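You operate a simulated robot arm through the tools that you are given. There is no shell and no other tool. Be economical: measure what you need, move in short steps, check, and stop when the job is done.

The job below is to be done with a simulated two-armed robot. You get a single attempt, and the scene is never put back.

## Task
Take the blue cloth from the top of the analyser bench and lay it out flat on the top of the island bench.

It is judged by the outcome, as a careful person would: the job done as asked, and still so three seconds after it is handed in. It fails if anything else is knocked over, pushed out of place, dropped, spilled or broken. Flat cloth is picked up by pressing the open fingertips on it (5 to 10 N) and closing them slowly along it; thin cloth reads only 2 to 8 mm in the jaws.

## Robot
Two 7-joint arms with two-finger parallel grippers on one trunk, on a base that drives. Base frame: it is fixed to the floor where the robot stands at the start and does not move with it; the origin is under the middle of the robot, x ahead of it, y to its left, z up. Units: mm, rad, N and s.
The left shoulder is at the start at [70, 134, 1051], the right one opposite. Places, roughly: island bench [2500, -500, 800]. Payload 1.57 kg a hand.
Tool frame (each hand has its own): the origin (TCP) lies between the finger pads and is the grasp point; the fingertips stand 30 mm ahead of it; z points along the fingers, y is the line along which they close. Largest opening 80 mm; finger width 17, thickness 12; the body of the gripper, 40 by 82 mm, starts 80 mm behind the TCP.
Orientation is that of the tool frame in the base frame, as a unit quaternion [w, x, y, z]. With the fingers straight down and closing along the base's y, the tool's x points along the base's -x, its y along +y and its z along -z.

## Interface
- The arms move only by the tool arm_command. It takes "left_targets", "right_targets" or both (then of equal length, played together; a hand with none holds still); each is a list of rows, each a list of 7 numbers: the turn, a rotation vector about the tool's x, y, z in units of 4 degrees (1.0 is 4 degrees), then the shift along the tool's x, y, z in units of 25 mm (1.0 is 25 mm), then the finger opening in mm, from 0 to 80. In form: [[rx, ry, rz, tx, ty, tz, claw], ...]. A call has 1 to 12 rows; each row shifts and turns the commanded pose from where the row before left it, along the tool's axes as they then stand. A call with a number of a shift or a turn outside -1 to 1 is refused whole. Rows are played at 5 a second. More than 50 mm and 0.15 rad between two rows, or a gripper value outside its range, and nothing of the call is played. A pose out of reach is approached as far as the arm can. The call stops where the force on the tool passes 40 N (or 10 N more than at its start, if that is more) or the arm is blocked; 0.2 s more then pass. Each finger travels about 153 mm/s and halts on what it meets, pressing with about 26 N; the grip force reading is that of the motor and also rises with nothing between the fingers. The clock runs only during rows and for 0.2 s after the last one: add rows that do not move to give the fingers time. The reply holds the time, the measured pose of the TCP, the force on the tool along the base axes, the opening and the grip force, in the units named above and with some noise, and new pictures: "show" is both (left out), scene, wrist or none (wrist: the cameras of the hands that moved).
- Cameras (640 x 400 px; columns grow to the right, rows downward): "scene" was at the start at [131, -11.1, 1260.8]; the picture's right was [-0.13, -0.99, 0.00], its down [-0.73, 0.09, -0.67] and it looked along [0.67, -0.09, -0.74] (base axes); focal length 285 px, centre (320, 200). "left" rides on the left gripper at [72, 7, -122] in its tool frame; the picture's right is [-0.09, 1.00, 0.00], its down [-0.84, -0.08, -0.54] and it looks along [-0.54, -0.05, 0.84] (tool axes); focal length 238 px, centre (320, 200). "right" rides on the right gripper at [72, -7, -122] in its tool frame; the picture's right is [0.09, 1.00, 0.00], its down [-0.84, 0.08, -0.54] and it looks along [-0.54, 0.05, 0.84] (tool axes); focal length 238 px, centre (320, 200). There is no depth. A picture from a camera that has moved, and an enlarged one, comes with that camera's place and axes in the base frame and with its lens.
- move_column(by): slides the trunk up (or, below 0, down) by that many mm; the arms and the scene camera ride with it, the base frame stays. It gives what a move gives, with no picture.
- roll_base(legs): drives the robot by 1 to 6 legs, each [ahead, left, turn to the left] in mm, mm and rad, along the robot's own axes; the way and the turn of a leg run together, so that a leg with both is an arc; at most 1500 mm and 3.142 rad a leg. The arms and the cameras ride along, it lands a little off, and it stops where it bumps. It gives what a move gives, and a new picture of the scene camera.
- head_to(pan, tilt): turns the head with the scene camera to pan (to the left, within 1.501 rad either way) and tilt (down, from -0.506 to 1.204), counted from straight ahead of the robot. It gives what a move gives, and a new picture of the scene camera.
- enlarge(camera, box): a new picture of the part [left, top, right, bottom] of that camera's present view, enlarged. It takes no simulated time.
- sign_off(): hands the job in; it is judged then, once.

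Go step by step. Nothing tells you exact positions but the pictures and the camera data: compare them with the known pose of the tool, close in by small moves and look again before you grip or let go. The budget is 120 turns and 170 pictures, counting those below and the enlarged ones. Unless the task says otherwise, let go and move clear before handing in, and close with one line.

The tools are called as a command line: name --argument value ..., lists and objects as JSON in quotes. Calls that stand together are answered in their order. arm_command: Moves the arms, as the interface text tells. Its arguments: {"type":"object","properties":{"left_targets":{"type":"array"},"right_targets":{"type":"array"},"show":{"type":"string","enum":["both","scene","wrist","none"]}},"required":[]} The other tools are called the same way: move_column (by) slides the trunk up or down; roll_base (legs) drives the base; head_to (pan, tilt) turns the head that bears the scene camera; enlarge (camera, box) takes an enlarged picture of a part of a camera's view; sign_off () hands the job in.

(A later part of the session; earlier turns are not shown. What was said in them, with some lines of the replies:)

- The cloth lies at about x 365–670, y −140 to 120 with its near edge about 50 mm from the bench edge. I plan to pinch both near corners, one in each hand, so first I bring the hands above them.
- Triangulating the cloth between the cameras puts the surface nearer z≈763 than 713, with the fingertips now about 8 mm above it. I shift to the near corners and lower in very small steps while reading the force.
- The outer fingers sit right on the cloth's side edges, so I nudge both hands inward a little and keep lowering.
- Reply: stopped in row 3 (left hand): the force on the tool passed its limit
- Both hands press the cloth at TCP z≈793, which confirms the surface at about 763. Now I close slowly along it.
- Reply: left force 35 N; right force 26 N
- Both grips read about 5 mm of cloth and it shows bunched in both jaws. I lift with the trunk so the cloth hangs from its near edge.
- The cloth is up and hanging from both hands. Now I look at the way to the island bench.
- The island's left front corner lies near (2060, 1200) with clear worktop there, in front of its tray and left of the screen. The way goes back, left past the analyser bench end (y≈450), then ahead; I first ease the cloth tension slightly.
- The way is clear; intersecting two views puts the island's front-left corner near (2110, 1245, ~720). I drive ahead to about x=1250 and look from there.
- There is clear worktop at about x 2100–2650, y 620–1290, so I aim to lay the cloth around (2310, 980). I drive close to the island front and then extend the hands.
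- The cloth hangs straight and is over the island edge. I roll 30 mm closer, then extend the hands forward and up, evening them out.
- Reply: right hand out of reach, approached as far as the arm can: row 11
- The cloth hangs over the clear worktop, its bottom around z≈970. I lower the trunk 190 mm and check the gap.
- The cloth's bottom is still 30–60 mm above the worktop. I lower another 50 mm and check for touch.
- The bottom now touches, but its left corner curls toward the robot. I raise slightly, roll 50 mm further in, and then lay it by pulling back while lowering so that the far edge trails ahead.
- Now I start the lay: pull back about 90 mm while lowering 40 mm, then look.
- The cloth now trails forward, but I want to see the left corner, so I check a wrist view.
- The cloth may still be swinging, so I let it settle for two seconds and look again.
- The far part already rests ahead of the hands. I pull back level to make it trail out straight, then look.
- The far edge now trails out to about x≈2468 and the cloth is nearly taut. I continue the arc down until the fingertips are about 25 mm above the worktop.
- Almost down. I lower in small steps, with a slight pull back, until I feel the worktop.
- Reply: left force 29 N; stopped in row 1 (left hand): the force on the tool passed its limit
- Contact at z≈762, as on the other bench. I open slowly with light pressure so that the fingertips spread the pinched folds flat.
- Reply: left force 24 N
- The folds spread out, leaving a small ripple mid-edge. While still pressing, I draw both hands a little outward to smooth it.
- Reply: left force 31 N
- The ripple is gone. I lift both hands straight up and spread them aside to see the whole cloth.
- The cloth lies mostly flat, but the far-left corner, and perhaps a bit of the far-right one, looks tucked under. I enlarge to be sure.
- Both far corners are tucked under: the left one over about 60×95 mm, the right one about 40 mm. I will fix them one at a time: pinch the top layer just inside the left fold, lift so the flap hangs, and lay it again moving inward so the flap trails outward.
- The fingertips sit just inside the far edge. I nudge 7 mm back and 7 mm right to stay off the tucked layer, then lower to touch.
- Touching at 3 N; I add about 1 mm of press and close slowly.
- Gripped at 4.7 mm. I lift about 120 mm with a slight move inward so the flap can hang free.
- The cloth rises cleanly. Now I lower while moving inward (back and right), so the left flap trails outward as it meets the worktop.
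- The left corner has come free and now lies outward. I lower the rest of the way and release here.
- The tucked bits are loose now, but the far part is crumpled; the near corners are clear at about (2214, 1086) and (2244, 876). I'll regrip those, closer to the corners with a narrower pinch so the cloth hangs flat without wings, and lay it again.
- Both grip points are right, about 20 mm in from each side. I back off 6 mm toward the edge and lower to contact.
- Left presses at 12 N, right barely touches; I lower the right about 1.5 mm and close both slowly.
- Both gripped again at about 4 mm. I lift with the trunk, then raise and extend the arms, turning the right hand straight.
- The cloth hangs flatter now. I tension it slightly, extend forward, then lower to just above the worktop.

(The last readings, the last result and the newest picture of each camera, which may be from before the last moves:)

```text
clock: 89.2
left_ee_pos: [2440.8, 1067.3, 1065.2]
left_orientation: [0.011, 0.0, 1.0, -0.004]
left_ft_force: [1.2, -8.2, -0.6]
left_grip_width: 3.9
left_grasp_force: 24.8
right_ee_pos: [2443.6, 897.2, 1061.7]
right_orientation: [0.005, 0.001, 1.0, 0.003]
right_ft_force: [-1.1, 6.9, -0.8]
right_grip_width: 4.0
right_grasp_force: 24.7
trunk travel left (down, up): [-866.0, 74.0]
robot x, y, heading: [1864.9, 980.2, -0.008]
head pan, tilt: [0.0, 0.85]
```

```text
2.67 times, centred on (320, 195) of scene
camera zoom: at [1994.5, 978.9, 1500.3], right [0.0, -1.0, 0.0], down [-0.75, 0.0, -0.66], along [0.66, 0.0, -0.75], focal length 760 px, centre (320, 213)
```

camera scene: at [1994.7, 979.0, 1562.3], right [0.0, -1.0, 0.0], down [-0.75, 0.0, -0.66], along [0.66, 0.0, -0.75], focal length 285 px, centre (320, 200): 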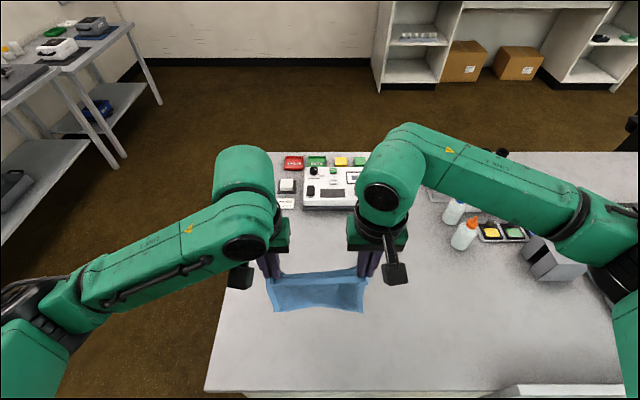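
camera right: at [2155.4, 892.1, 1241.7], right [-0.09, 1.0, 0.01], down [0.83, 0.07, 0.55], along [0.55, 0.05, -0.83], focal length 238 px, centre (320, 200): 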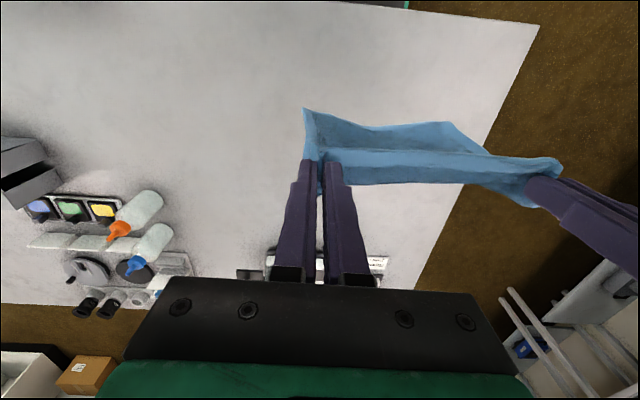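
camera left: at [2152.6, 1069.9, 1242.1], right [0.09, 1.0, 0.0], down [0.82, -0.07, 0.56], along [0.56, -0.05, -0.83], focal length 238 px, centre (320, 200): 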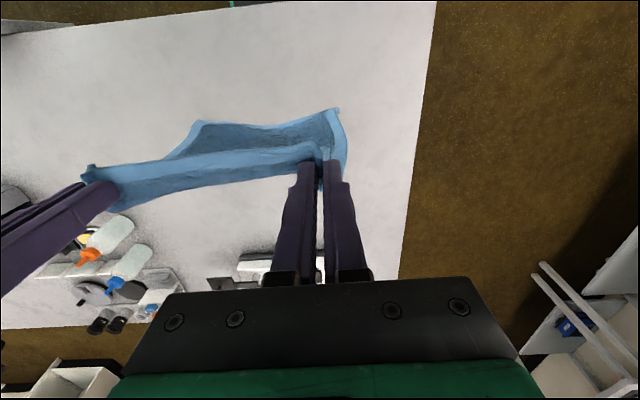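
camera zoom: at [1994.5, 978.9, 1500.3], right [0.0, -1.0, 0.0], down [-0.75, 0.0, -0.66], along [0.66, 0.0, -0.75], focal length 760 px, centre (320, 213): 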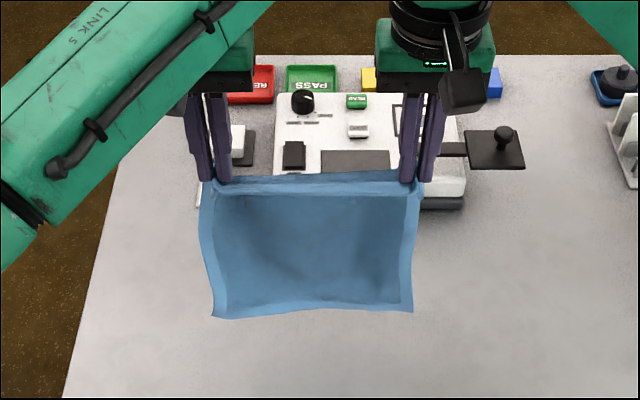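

The cloth hangs straight and flat, about 65 mm above the worktop. I lower 50 mm more and begin the backward lay at once, with faster pull-back.

move_column --by -48

arm_command --left_targets '[[0, 0, 0, 0.8, 0, 0.1, 0], [0, 0, 0, 1, 0, 0.4, 0], [0, 0, 0, 1, 0, 0.4, 0], [0, 0, 0, 1, 0, 0.4, 0], [0, 0, 0, 1, 0, 0.4, 0], [0, 0, 0, 0, 0, 0, 0]]' --right_targets '[[0, 0, 0, 0.8, 0, 0.1, 0], [0, 0, 0, 1, 0, 0.4, 0], [0, 0, 0, 1, 0, 0.4, 0], [0, 0, 0, 1, 0, 0.4, 0], [0, 0, 0, 1, 0, 0.4, 0], [0, 0, 0, 0, 0, 0, 0]]' --show "none"

enlarge --camera "scene" --box '[200, 120, 440, 270]'

```text
clock: 90.1
left_ee_pos: [2439.2, 1066.1, 1018.2]
left_orientation: [0.012, 0.0, 1.0, -0.003]
left_ft_force: [1.6, -7.3, -0.6]
left_grip_width: 4.0
left_grasp_force: 25.3
right_ee_pos: [2442.9, 897.8, 1013.5]
right_orientation: [0.005, 0.002, 1.0, 0.004]
right_ft_force: [-1.0, 7.9, 0.2]
right_grip_width: 3.7
right_grasp_force: 24.8
trunk travel left (down, up): [-818.0, 122.0]
robot x, y, heading: [1865.0, 982.6, -0.002]
head pan, tilt: [0.0, 0.85]
```

```text
clock: 91.5
left_ee_pos: [2324.5, 1067.8, 972.0]
left_orientation: [0.01, -0.001, 1.0, -0.002]
left_ft_force: [0.8, -6.7, 0.2]
left_grip_width: 4.3
left_grasp_force: 24.5
right_ee_pos: [2325.4, 898.5, 970.3]
right_orientation: [0.005, 0.003, 1.0, 0.003]
right_ft_force: [-0.6, 6.4, 0.6]
right_grip_width: 4.0
right_grasp_force: 24.9
trunk travel left (down, up): [-818.0, 122.0]
robot x, y, heading: [1861.3, 981.0, -0.001]
head pan, tilt: [0.0, 0.85]
```

```text
2.67 times, centred on (320, 195) of scene
camera zoom: at [1995.4, 978.8, 1452.2], right [0.0, -1.0, 0.0], down [-0.75, 0.0, -0.66], along [0.66, 0.0, -0.75], focal length 760 px, centre (320, 213)
```

zoom: 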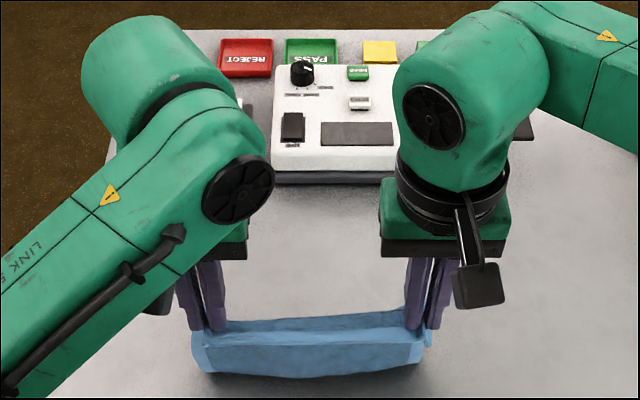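

The cloth trails forward. I check one wrist view for the far corners before going down.

enlarge --camera "right" --box '[200, 60, 640, 300]'

enlarge --camera "left" --box '[0, 60, 440, 300]'

```text
1.45 times, centred on (420, 180) of right
camera zoom: at [2252.5, 890.3, 1089.8], right [-0.09, 1.0, 0.01], down [0.83, 0.07, 0.55], along [0.55, 0.05, -0.84], focal length 347 px, centre (174, 229)
```

zoom: 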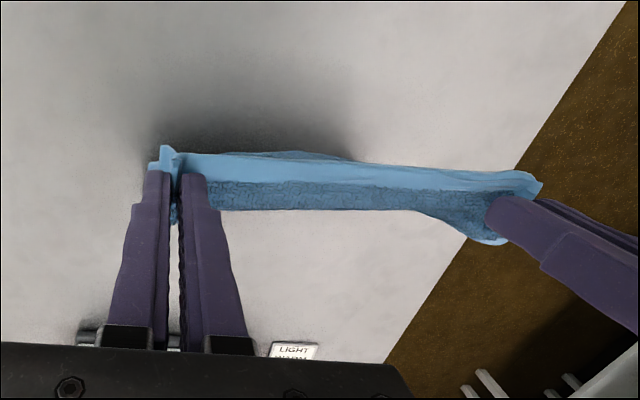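

```text
1.45 times, centred on (220, 180) of left
camera zoom: at [2249.3, 1073.4, 1092.1], right [0.09, 1.0, 0.0], down [0.83, -0.07, 0.56], along [0.56, -0.05, -0.83], focal length 347 px, centre (466, 229)
```

zoom: 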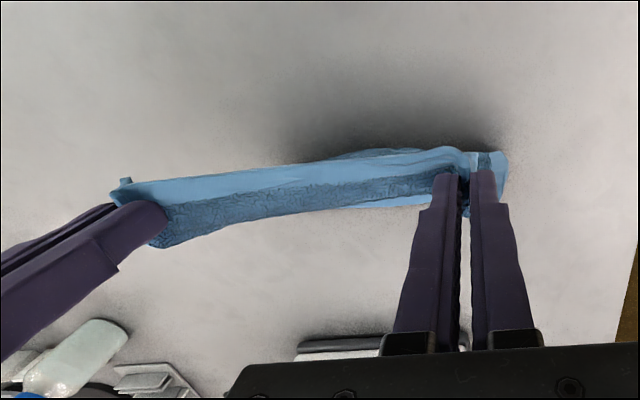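

It is beginning to trail. I pull back 60 mm more with little lowering, so the far edge rides out ahead.

arm_command --left_targets '[[0, 0, 0, 0.8, 0, 0.1, 0], [0, 0, 0, 0.9, 0, 0.2, 0], [0, 0, 0, 0.8, 0, 0.4, 0], [0, 0, 0, 0, 0, 0, 0]]' --right_targets '[[0, 0, 0, 0.8, 0, 0.1, 0], [0, 0, 0, 0.9, 0, 0.2, 0], [0, 0, 0, 0.8, 0, 0.4, 0], [0, 0, 0, 0, 0, 0, 0]]' --show "none"

enlarge --camera "scene" --box '[200, 140, 440, 290]'

enlarge --camera "right" --box '[200, 60, 640, 300]'

```text
clock: 92.5
left_ee_pos: [2257.5, 1066.5, 952.6]
left_orientation: [0.011, 0.0, 1.0, -0.002]
left_ft_force: [0.5, -4.5, -0.3]
left_grip_width: 3.8
left_grasp_force: 24.9
right_ee_pos: [2261.6, 897.9, 952.6]
right_orientation: [0.004, 0.003, 1.0, 0.003]
right_ft_force: [-0.1, 4.1, 0.2]
right_grip_width: 3.8
right_grasp_force: 25.1
trunk travel left (down, up): [-818.0, 122.0]
robot x, y, heading: [1865.9, 982.8, 0.001]
head pan, tilt: [0.0, 0.85]
```

```text
2.67 times, centred on (320, 215) of scene
camera zoom: at [1994.8, 978.8, 1452.3], right [0.0, -1.0, 0.0], down [-0.75, 0.0, -0.66], along [0.66, 0.0, -0.75], focal length 760 px, centre (320, 160)
```

zoom: 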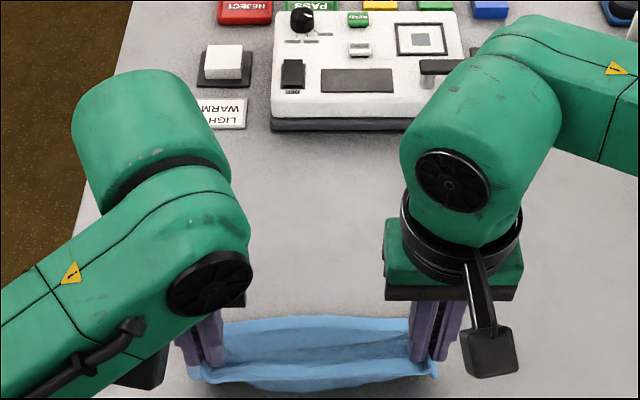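

```text
1.45 times, centred on (420, 180) of right
camera zoom: at [2188.5, 890.3, 1072.1], right [-0.09, 1.0, 0.01], down [0.83, 0.07, 0.55], along [0.55, 0.05, -0.84], focal length 347 px, centre (174, 229)
```

zoom: 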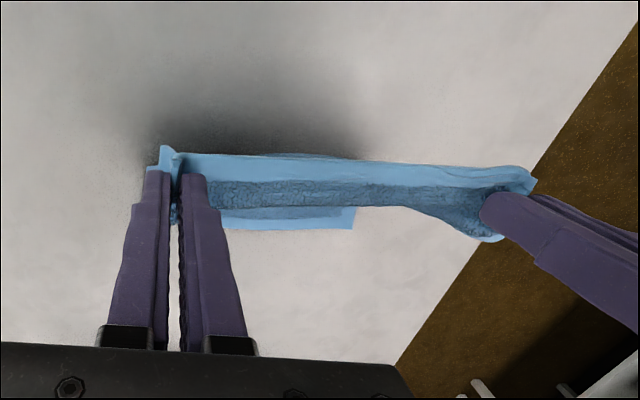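

The far edge is now laid out ahead with its left corner properly square. I continue the arc down toward the near side.

arm_command --left_targets '[[0, 0, 0, 0.8, 0, 0.68, 0], [0, 0, 0, 0.8, 0, 0.68, 0], [0, 0, 0, 0.68, 0, 0.72, 0], [0, 0, 0, 0.64, 0, 0.8, 0], [0, 0, 0, 0.52, 0, 0.88, 0], [0, 0, 0, 0, 0, 0, 0]]' --right_targets '[[0, 0, 0, 0.8, 0, 0.68, 0], [0, 0, 0, 0.8, 0, 0.68, 0], [0, 0, 0, 0.68, 0, 0.72, 0], [0, 0, 0, 0.64, 0, 0.8, 0], [0, 0, 0, 0.52, 0, 0.88, 0], [0, 0, 0, 0, 0, 0, 0]]' --show "wrist"

enlarge --camera "scene" --box '[200, 170, 440, 320]'

```text
clock: 93.9
left_ee_pos: [2174.3, 1064.6, 856.4]
left_orientation: [0.01, 0.0, 1.0, -0.003]
left_ft_force: [-0.1, -2.9, -0.1]
left_grip_width: 3.7
left_grasp_force: 24.4
right_ee_pos: [2176.6, 900.2, 855.0]
right_orientation: [0.004, 0.002, 1.0, 0.003]
right_ft_force: [0.1, 3.5, -0.2]
right_grip_width: 3.9
right_grasp_force: 24.8
trunk travel left (down, up): [-818.0, 122.0]
robot x, y, heading: [1863.9, 983.2, -0.0]
head pan, tilt: [0.0, 0.85]
camera right: at [2102.9, 892.2, 974.9], right [-0.09, 1.0, 0.0], down [0.83, 0.07, 0.55], along [0.55, 0.05, -0.83], focal length 238 px, centre (320, 200)
camera left: at [2100.1, 1071.0, 976.7], right [0.09, 1.0, 0.0], down [0.82, -0.07, 0.56], along [0.56, -0.05, -0.83], focal length 238 px, centre (320, 200)
```

right: 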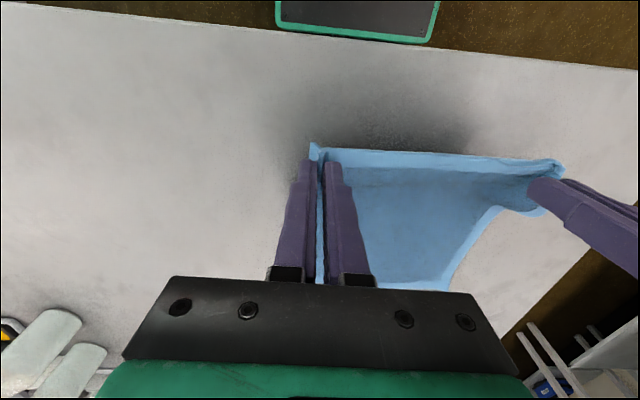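
left: 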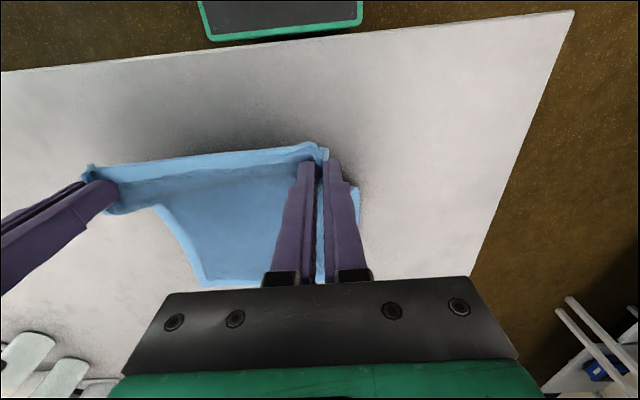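

```text
2.67 times, centred on (320, 245) of scene
camera zoom: at [1995.0, 978.8, 1452.3], right [0.0, -1.0, 0.0], down [-0.75, 0.0, -0.66], along [0.66, 0.0, -0.75], focal length 760 px, centre (320, 80)
```

zoom: 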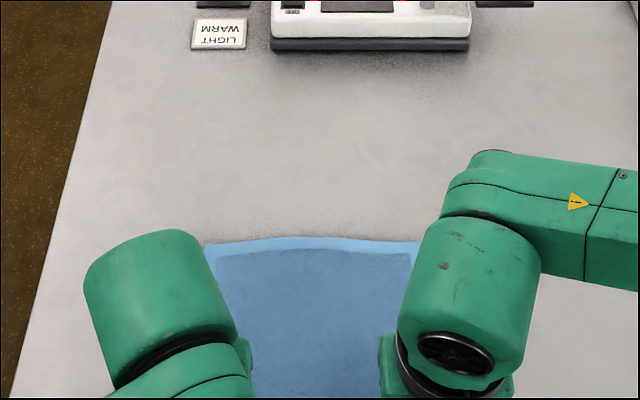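

The far edge is now full width with both corners out flat at x≈2384. I finish lowering to contact.

arm_command --left_targets '[[0, 0, 0, 0.4, 0, 0.8, 0], [0, 0, 0, 0.35, 0, 0.7, 0], [0, 0, 0, 0.25, 0, 0.5, 0], [0, 0, 0, 0.1, 0, 0.3, 0], [0, 0, 0, 0, 0, 0.16, 0], [0, 0, 0, 0, 0, 0.08, 0], [0, 0, 0, 0, 0, 0, 0]]' --right_targets '[[0, 0, 0, 0.4, 0, 0.8, 0], [0, 0, 0, 0.35, 0, 0.7, 0], [0, 0, 0, 0.25, 0, 0.5, 0], [0, 0, 0, 0.1, 0, 0.3, 0], [0, 0, 0, 0, 0, 0.12, 0], [0, 0, 0, 0, 0, 0.08, 0], [0, 0, 0, 0, 0, 0, 0]]' --show "wrist"

```text
clock: 95.5
left_ee_pos: [2149.6, 1066.6, 793.2]
left_orientation: [0.011, 0.0, 1.0, -0.003]
left_ft_force: [0.2, -3.0, 2.5]
left_grip_width: 3.7
left_grasp_force: 24.5
right_ee_pos: [2149.9, 900.8, 795.0]
right_orientation: [0.005, 0.002, 1.0, 0.003]
right_ft_force: [0.1, 3.6, 0.0]
right_grip_width: 3.8
right_grasp_force: 24.1
trunk travel left (down, up): [-818.0, 122.0]
robot x, y, heading: [1861.3, 983.7, -0.004]
head pan, tilt: [0.0, 0.85]
camera right: at [2075.9, 892.7, 914.0], right [-0.09, 1.0, 0.01], down [0.83, 0.07, 0.55], along [0.55, 0.05, -0.83], focal length 238 px, centre (320, 200)
camera left: at [2075.2, 1071.9, 913.6], right [0.09, 1.0, 0.0], down [0.82, -0.07, 0.56], along [0.56, -0.06, -0.83], focal length 238 px, centre (320, 200)
```

right: 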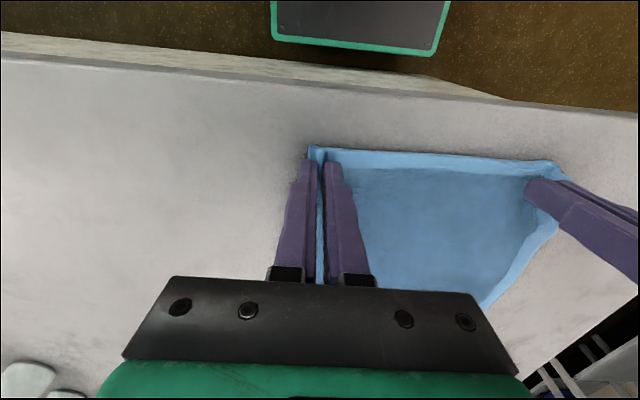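
left: 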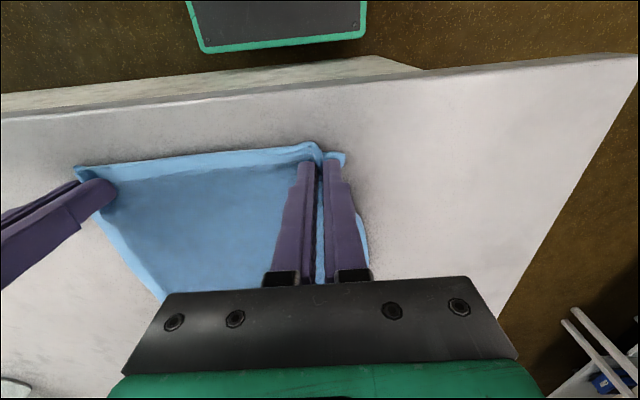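

Down at the worktop with some margin to the bench edge. I press lightly and open slowly to spread the pinched folds.

arm_command --left_targets '[[0, 0, 0, 0, 0, 0.05, 0], [0, 0, 0, 0, 0, 0, 6], [0, 0, 0, 0, 0, 0, 9], [0, 0, 0, 0, 0, 0, 12], [0, 0, 0, 0, 0, 0, 15], [0, 0, 0, 0, 0, 0, 18], [0, 0, 0, 0, 0, 0, 21], [0, 0, 0, 0, 0, 0, 24], [0, 0, 0, 0, 0, 0, 28], [0, 0, 0, 0, 0.1, 0, 28], [0, 0, 0, 0, 0.1, 0, 28], [0, 0, 0, 0, 0, 0, 28]]' --right_targets '[[0, 0, 0, 0, 0, 0.12, 0], [0, 0, 0, 0, 0, 0, 6], [0, 0, 0, 0, 0, 0, 9], [0, 0, 0, 0, 0, 0, 12], [0, 0, 0, 0, 0, 0, 15], [0, 0, 0, 0, 0, 0, 18], [0, 0, 0, 0, 0, 0, 21], [0, 0, 0, 0, 0, 0, 24], [0, 0, 0, 0, 0, 0, 28], [0, 0, 0, 0, -0.1, 0, 28], [0, 0, 0, 0, -0.1, 0, 28], [0, 0, 0, 0, 0, 0, 28]]' --show "wrist"

```text
clock: 98.1
left_ee_pos: [2147.0, 1071.9, 793.3]
left_orientation: [0.013, 0.0, 1.0, -0.003]
left_ft_force: [0.4, -3.3, 8.6]
left_grip_width: 24.2
left_grasp_force: 0.0
right_ee_pos: [2147.3, 896.2, 792.3]
right_orientation: [0.006, 0.002, 1.0, 0.003]
right_ft_force: [-0.3, 6.3, 24.1]
right_grip_width: 22.6
right_grasp_force: 0.1
trunk travel left (down, up): [-818.0, 122.0]
robot x, y, heading: [1862.9, 981.1, 0.0]
head pan, tilt: [0.0, 0.85]
camera right: at [2073.8, 888.4, 912.0], right [-0.09, 1.0, 0.01], down [0.83, 0.07, 0.55], along [0.55, 0.05, -0.83], focal length 238 px, centre (320, 200)
camera left: at [2072.9, 1077.7, 912.6], right [0.09, 1.0, -0.01], down [0.82, -0.07, 0.56], along [0.56, -0.06, -0.83], focal length 238 px, centre (320, 200)
```

right: 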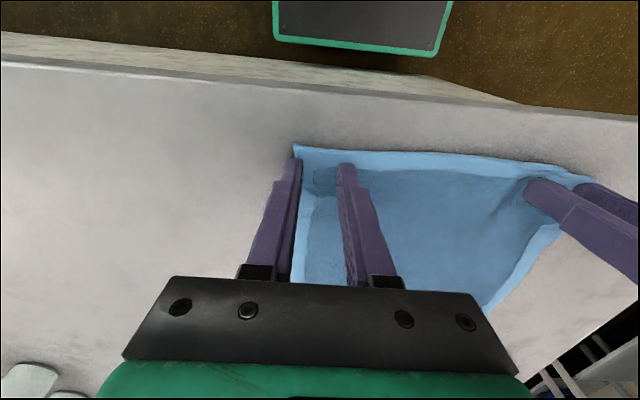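
left: 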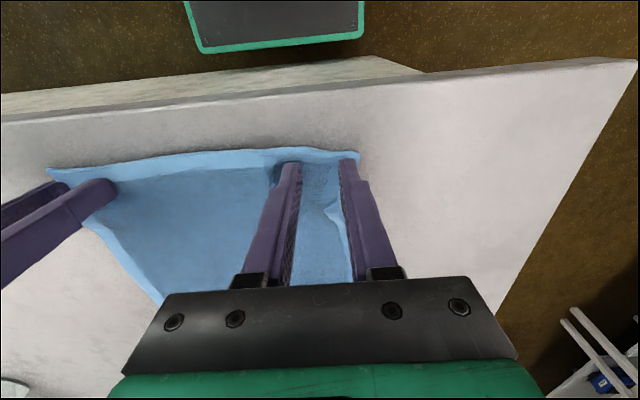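

Mostly flat; there may be a small pleat by the left finger. I lift straight up, move the hands aside, and look.

arm_command --left_targets '[[0, 0, 0, 0, 0, -0.2, 28], [0, 0, 0, 0, 0, -0.5, 28], [0, 0, 0, 0, 0, -1, 28], [0, 0, 0, 0, 0, -1, 28], [0, 0, 0, 0, 0, -1, 28], [0, 0, 0, 0, 0.9, -1, 28], [0, 0, 0, 0, 0.9, -1, 28], [0, 0, 0, 0, 0.9, -0.5, 28], [0, 0, 0, 0, 0.9, 0, 28], [0, 0, 0, 0, 0.9, 0, 28], [0, 0, 0, 0, 0.9, 0, 28]]' --right_targets '[[0, 0, 0, 0, 0, -0.2, 28], [0, 0, 0, 0, 0, -0.5, 28], [0, 0, 0, 0, 0, -1, 28], [0, 0, 0, 0, 0, -1, 28], [0, 0, 0, 0, 0, -1, 28], [0, 0, 0, 0, -0.9, -1, 28], [0, 0, 0, 0, -0.9, -1, 28], [0, 0, 0, 0, -0.9, -0.5, 28], [0, 0, 0, 0, -0.9, 0, 28], [0, 0, 0, 0, -0.9, 0, 28], [0, 0, 0, 0, -0.9, 0, 28]]'

enlarge --camera "scene" --box '[230, 220, 410, 360]'

```text
clock: 100.5
left_ee_pos: [2167.8, 1201.2, 928.4]
left_orientation: [0.011, 0.001, 1.0, -0.002]
left_ft_force: [-0.9, 0.0, 0.1]
left_grip_width: 28.0
left_grasp_force: 0.1
left hand out of reach, approached as far as the arm can: row 7, 8
right_ee_pos: [2146.4, 758.3, 945.1]
right_orientation: [0.005, 0.002, 1.0, 0.004]
right_ft_force: [0.2, -0.4, 1.1]
right_grip_width: 27.9
right_grasp_force: 0.0
trunk travel left (down, up): [-818.0, 122.0]
robot x, y, heading: [1858.7, 981.2, -0.002]
head pan, tilt: [0.0, 0.85]
camera scene: at [1993.3, 978.5, 1452.4], right [0.0, -1.0, 0.0], down [-0.75, 0.0, -0.66], along [0.66, 0.0, -0.75], focal length 285 px, centre (320, 200)
camera right: at [2073.1, 749.9, 1064.4], right [-0.09, 1.0, 0.01], down [0.83, 0.07, 0.55], along [0.55, 0.05, -0.83], focal length 238 px, centre (320, 200)
camera left: at [2093.1, 1207.4, 1048.6], right [0.09, 1.0, 0.0], down [0.82, -0.07, 0.56], along [0.56, -0.05, -0.83], focal length 238 px, centre (320, 200)
```

scene: 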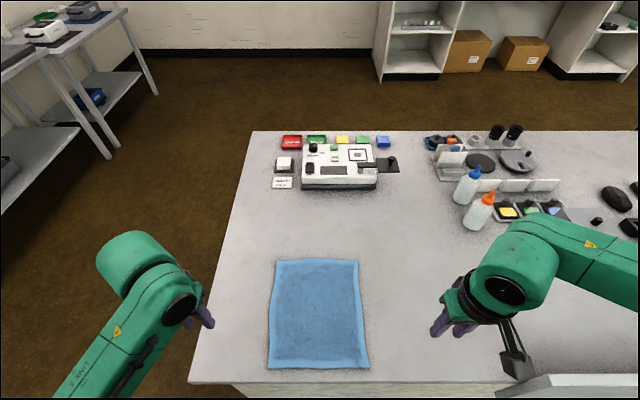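
right: 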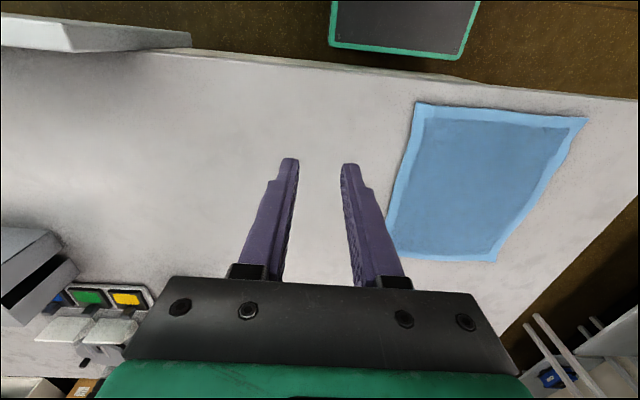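
left: 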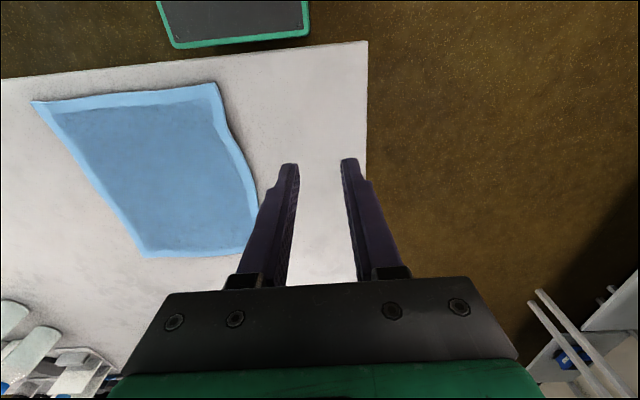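

```text
2.86 times, centred on (320, 290) of scene
camera zoom: at [1993.3, 978.5, 1452.4], right [0.0, -1.0, 0.0], down [-0.75, 0.0, -0.66], along [0.66, 0.0, -0.75], focal length 815 px, centre (320, -57)
```

zoom: 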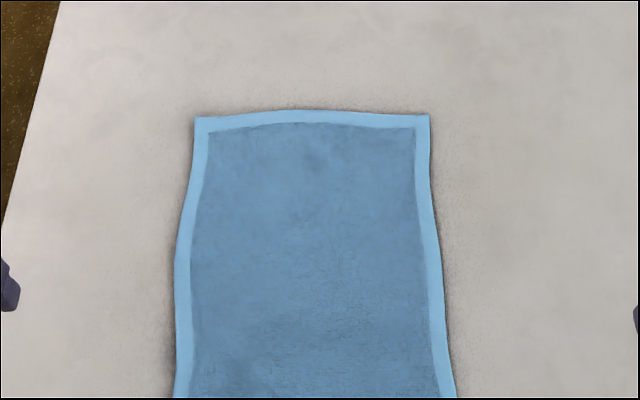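

The cloth lies flat on the island top, with all four corners out, the whole near edge on the bench and nothing else disturbed. Both hands are open and clear, so I hand in.

sign_off

```text
The job is handed in.
```

The blue cloth is laid out flat on top of the island bench, with all four corners out and nothing else moved. The first lay tucked two corners under, so I picked the cloth up and laid it again.
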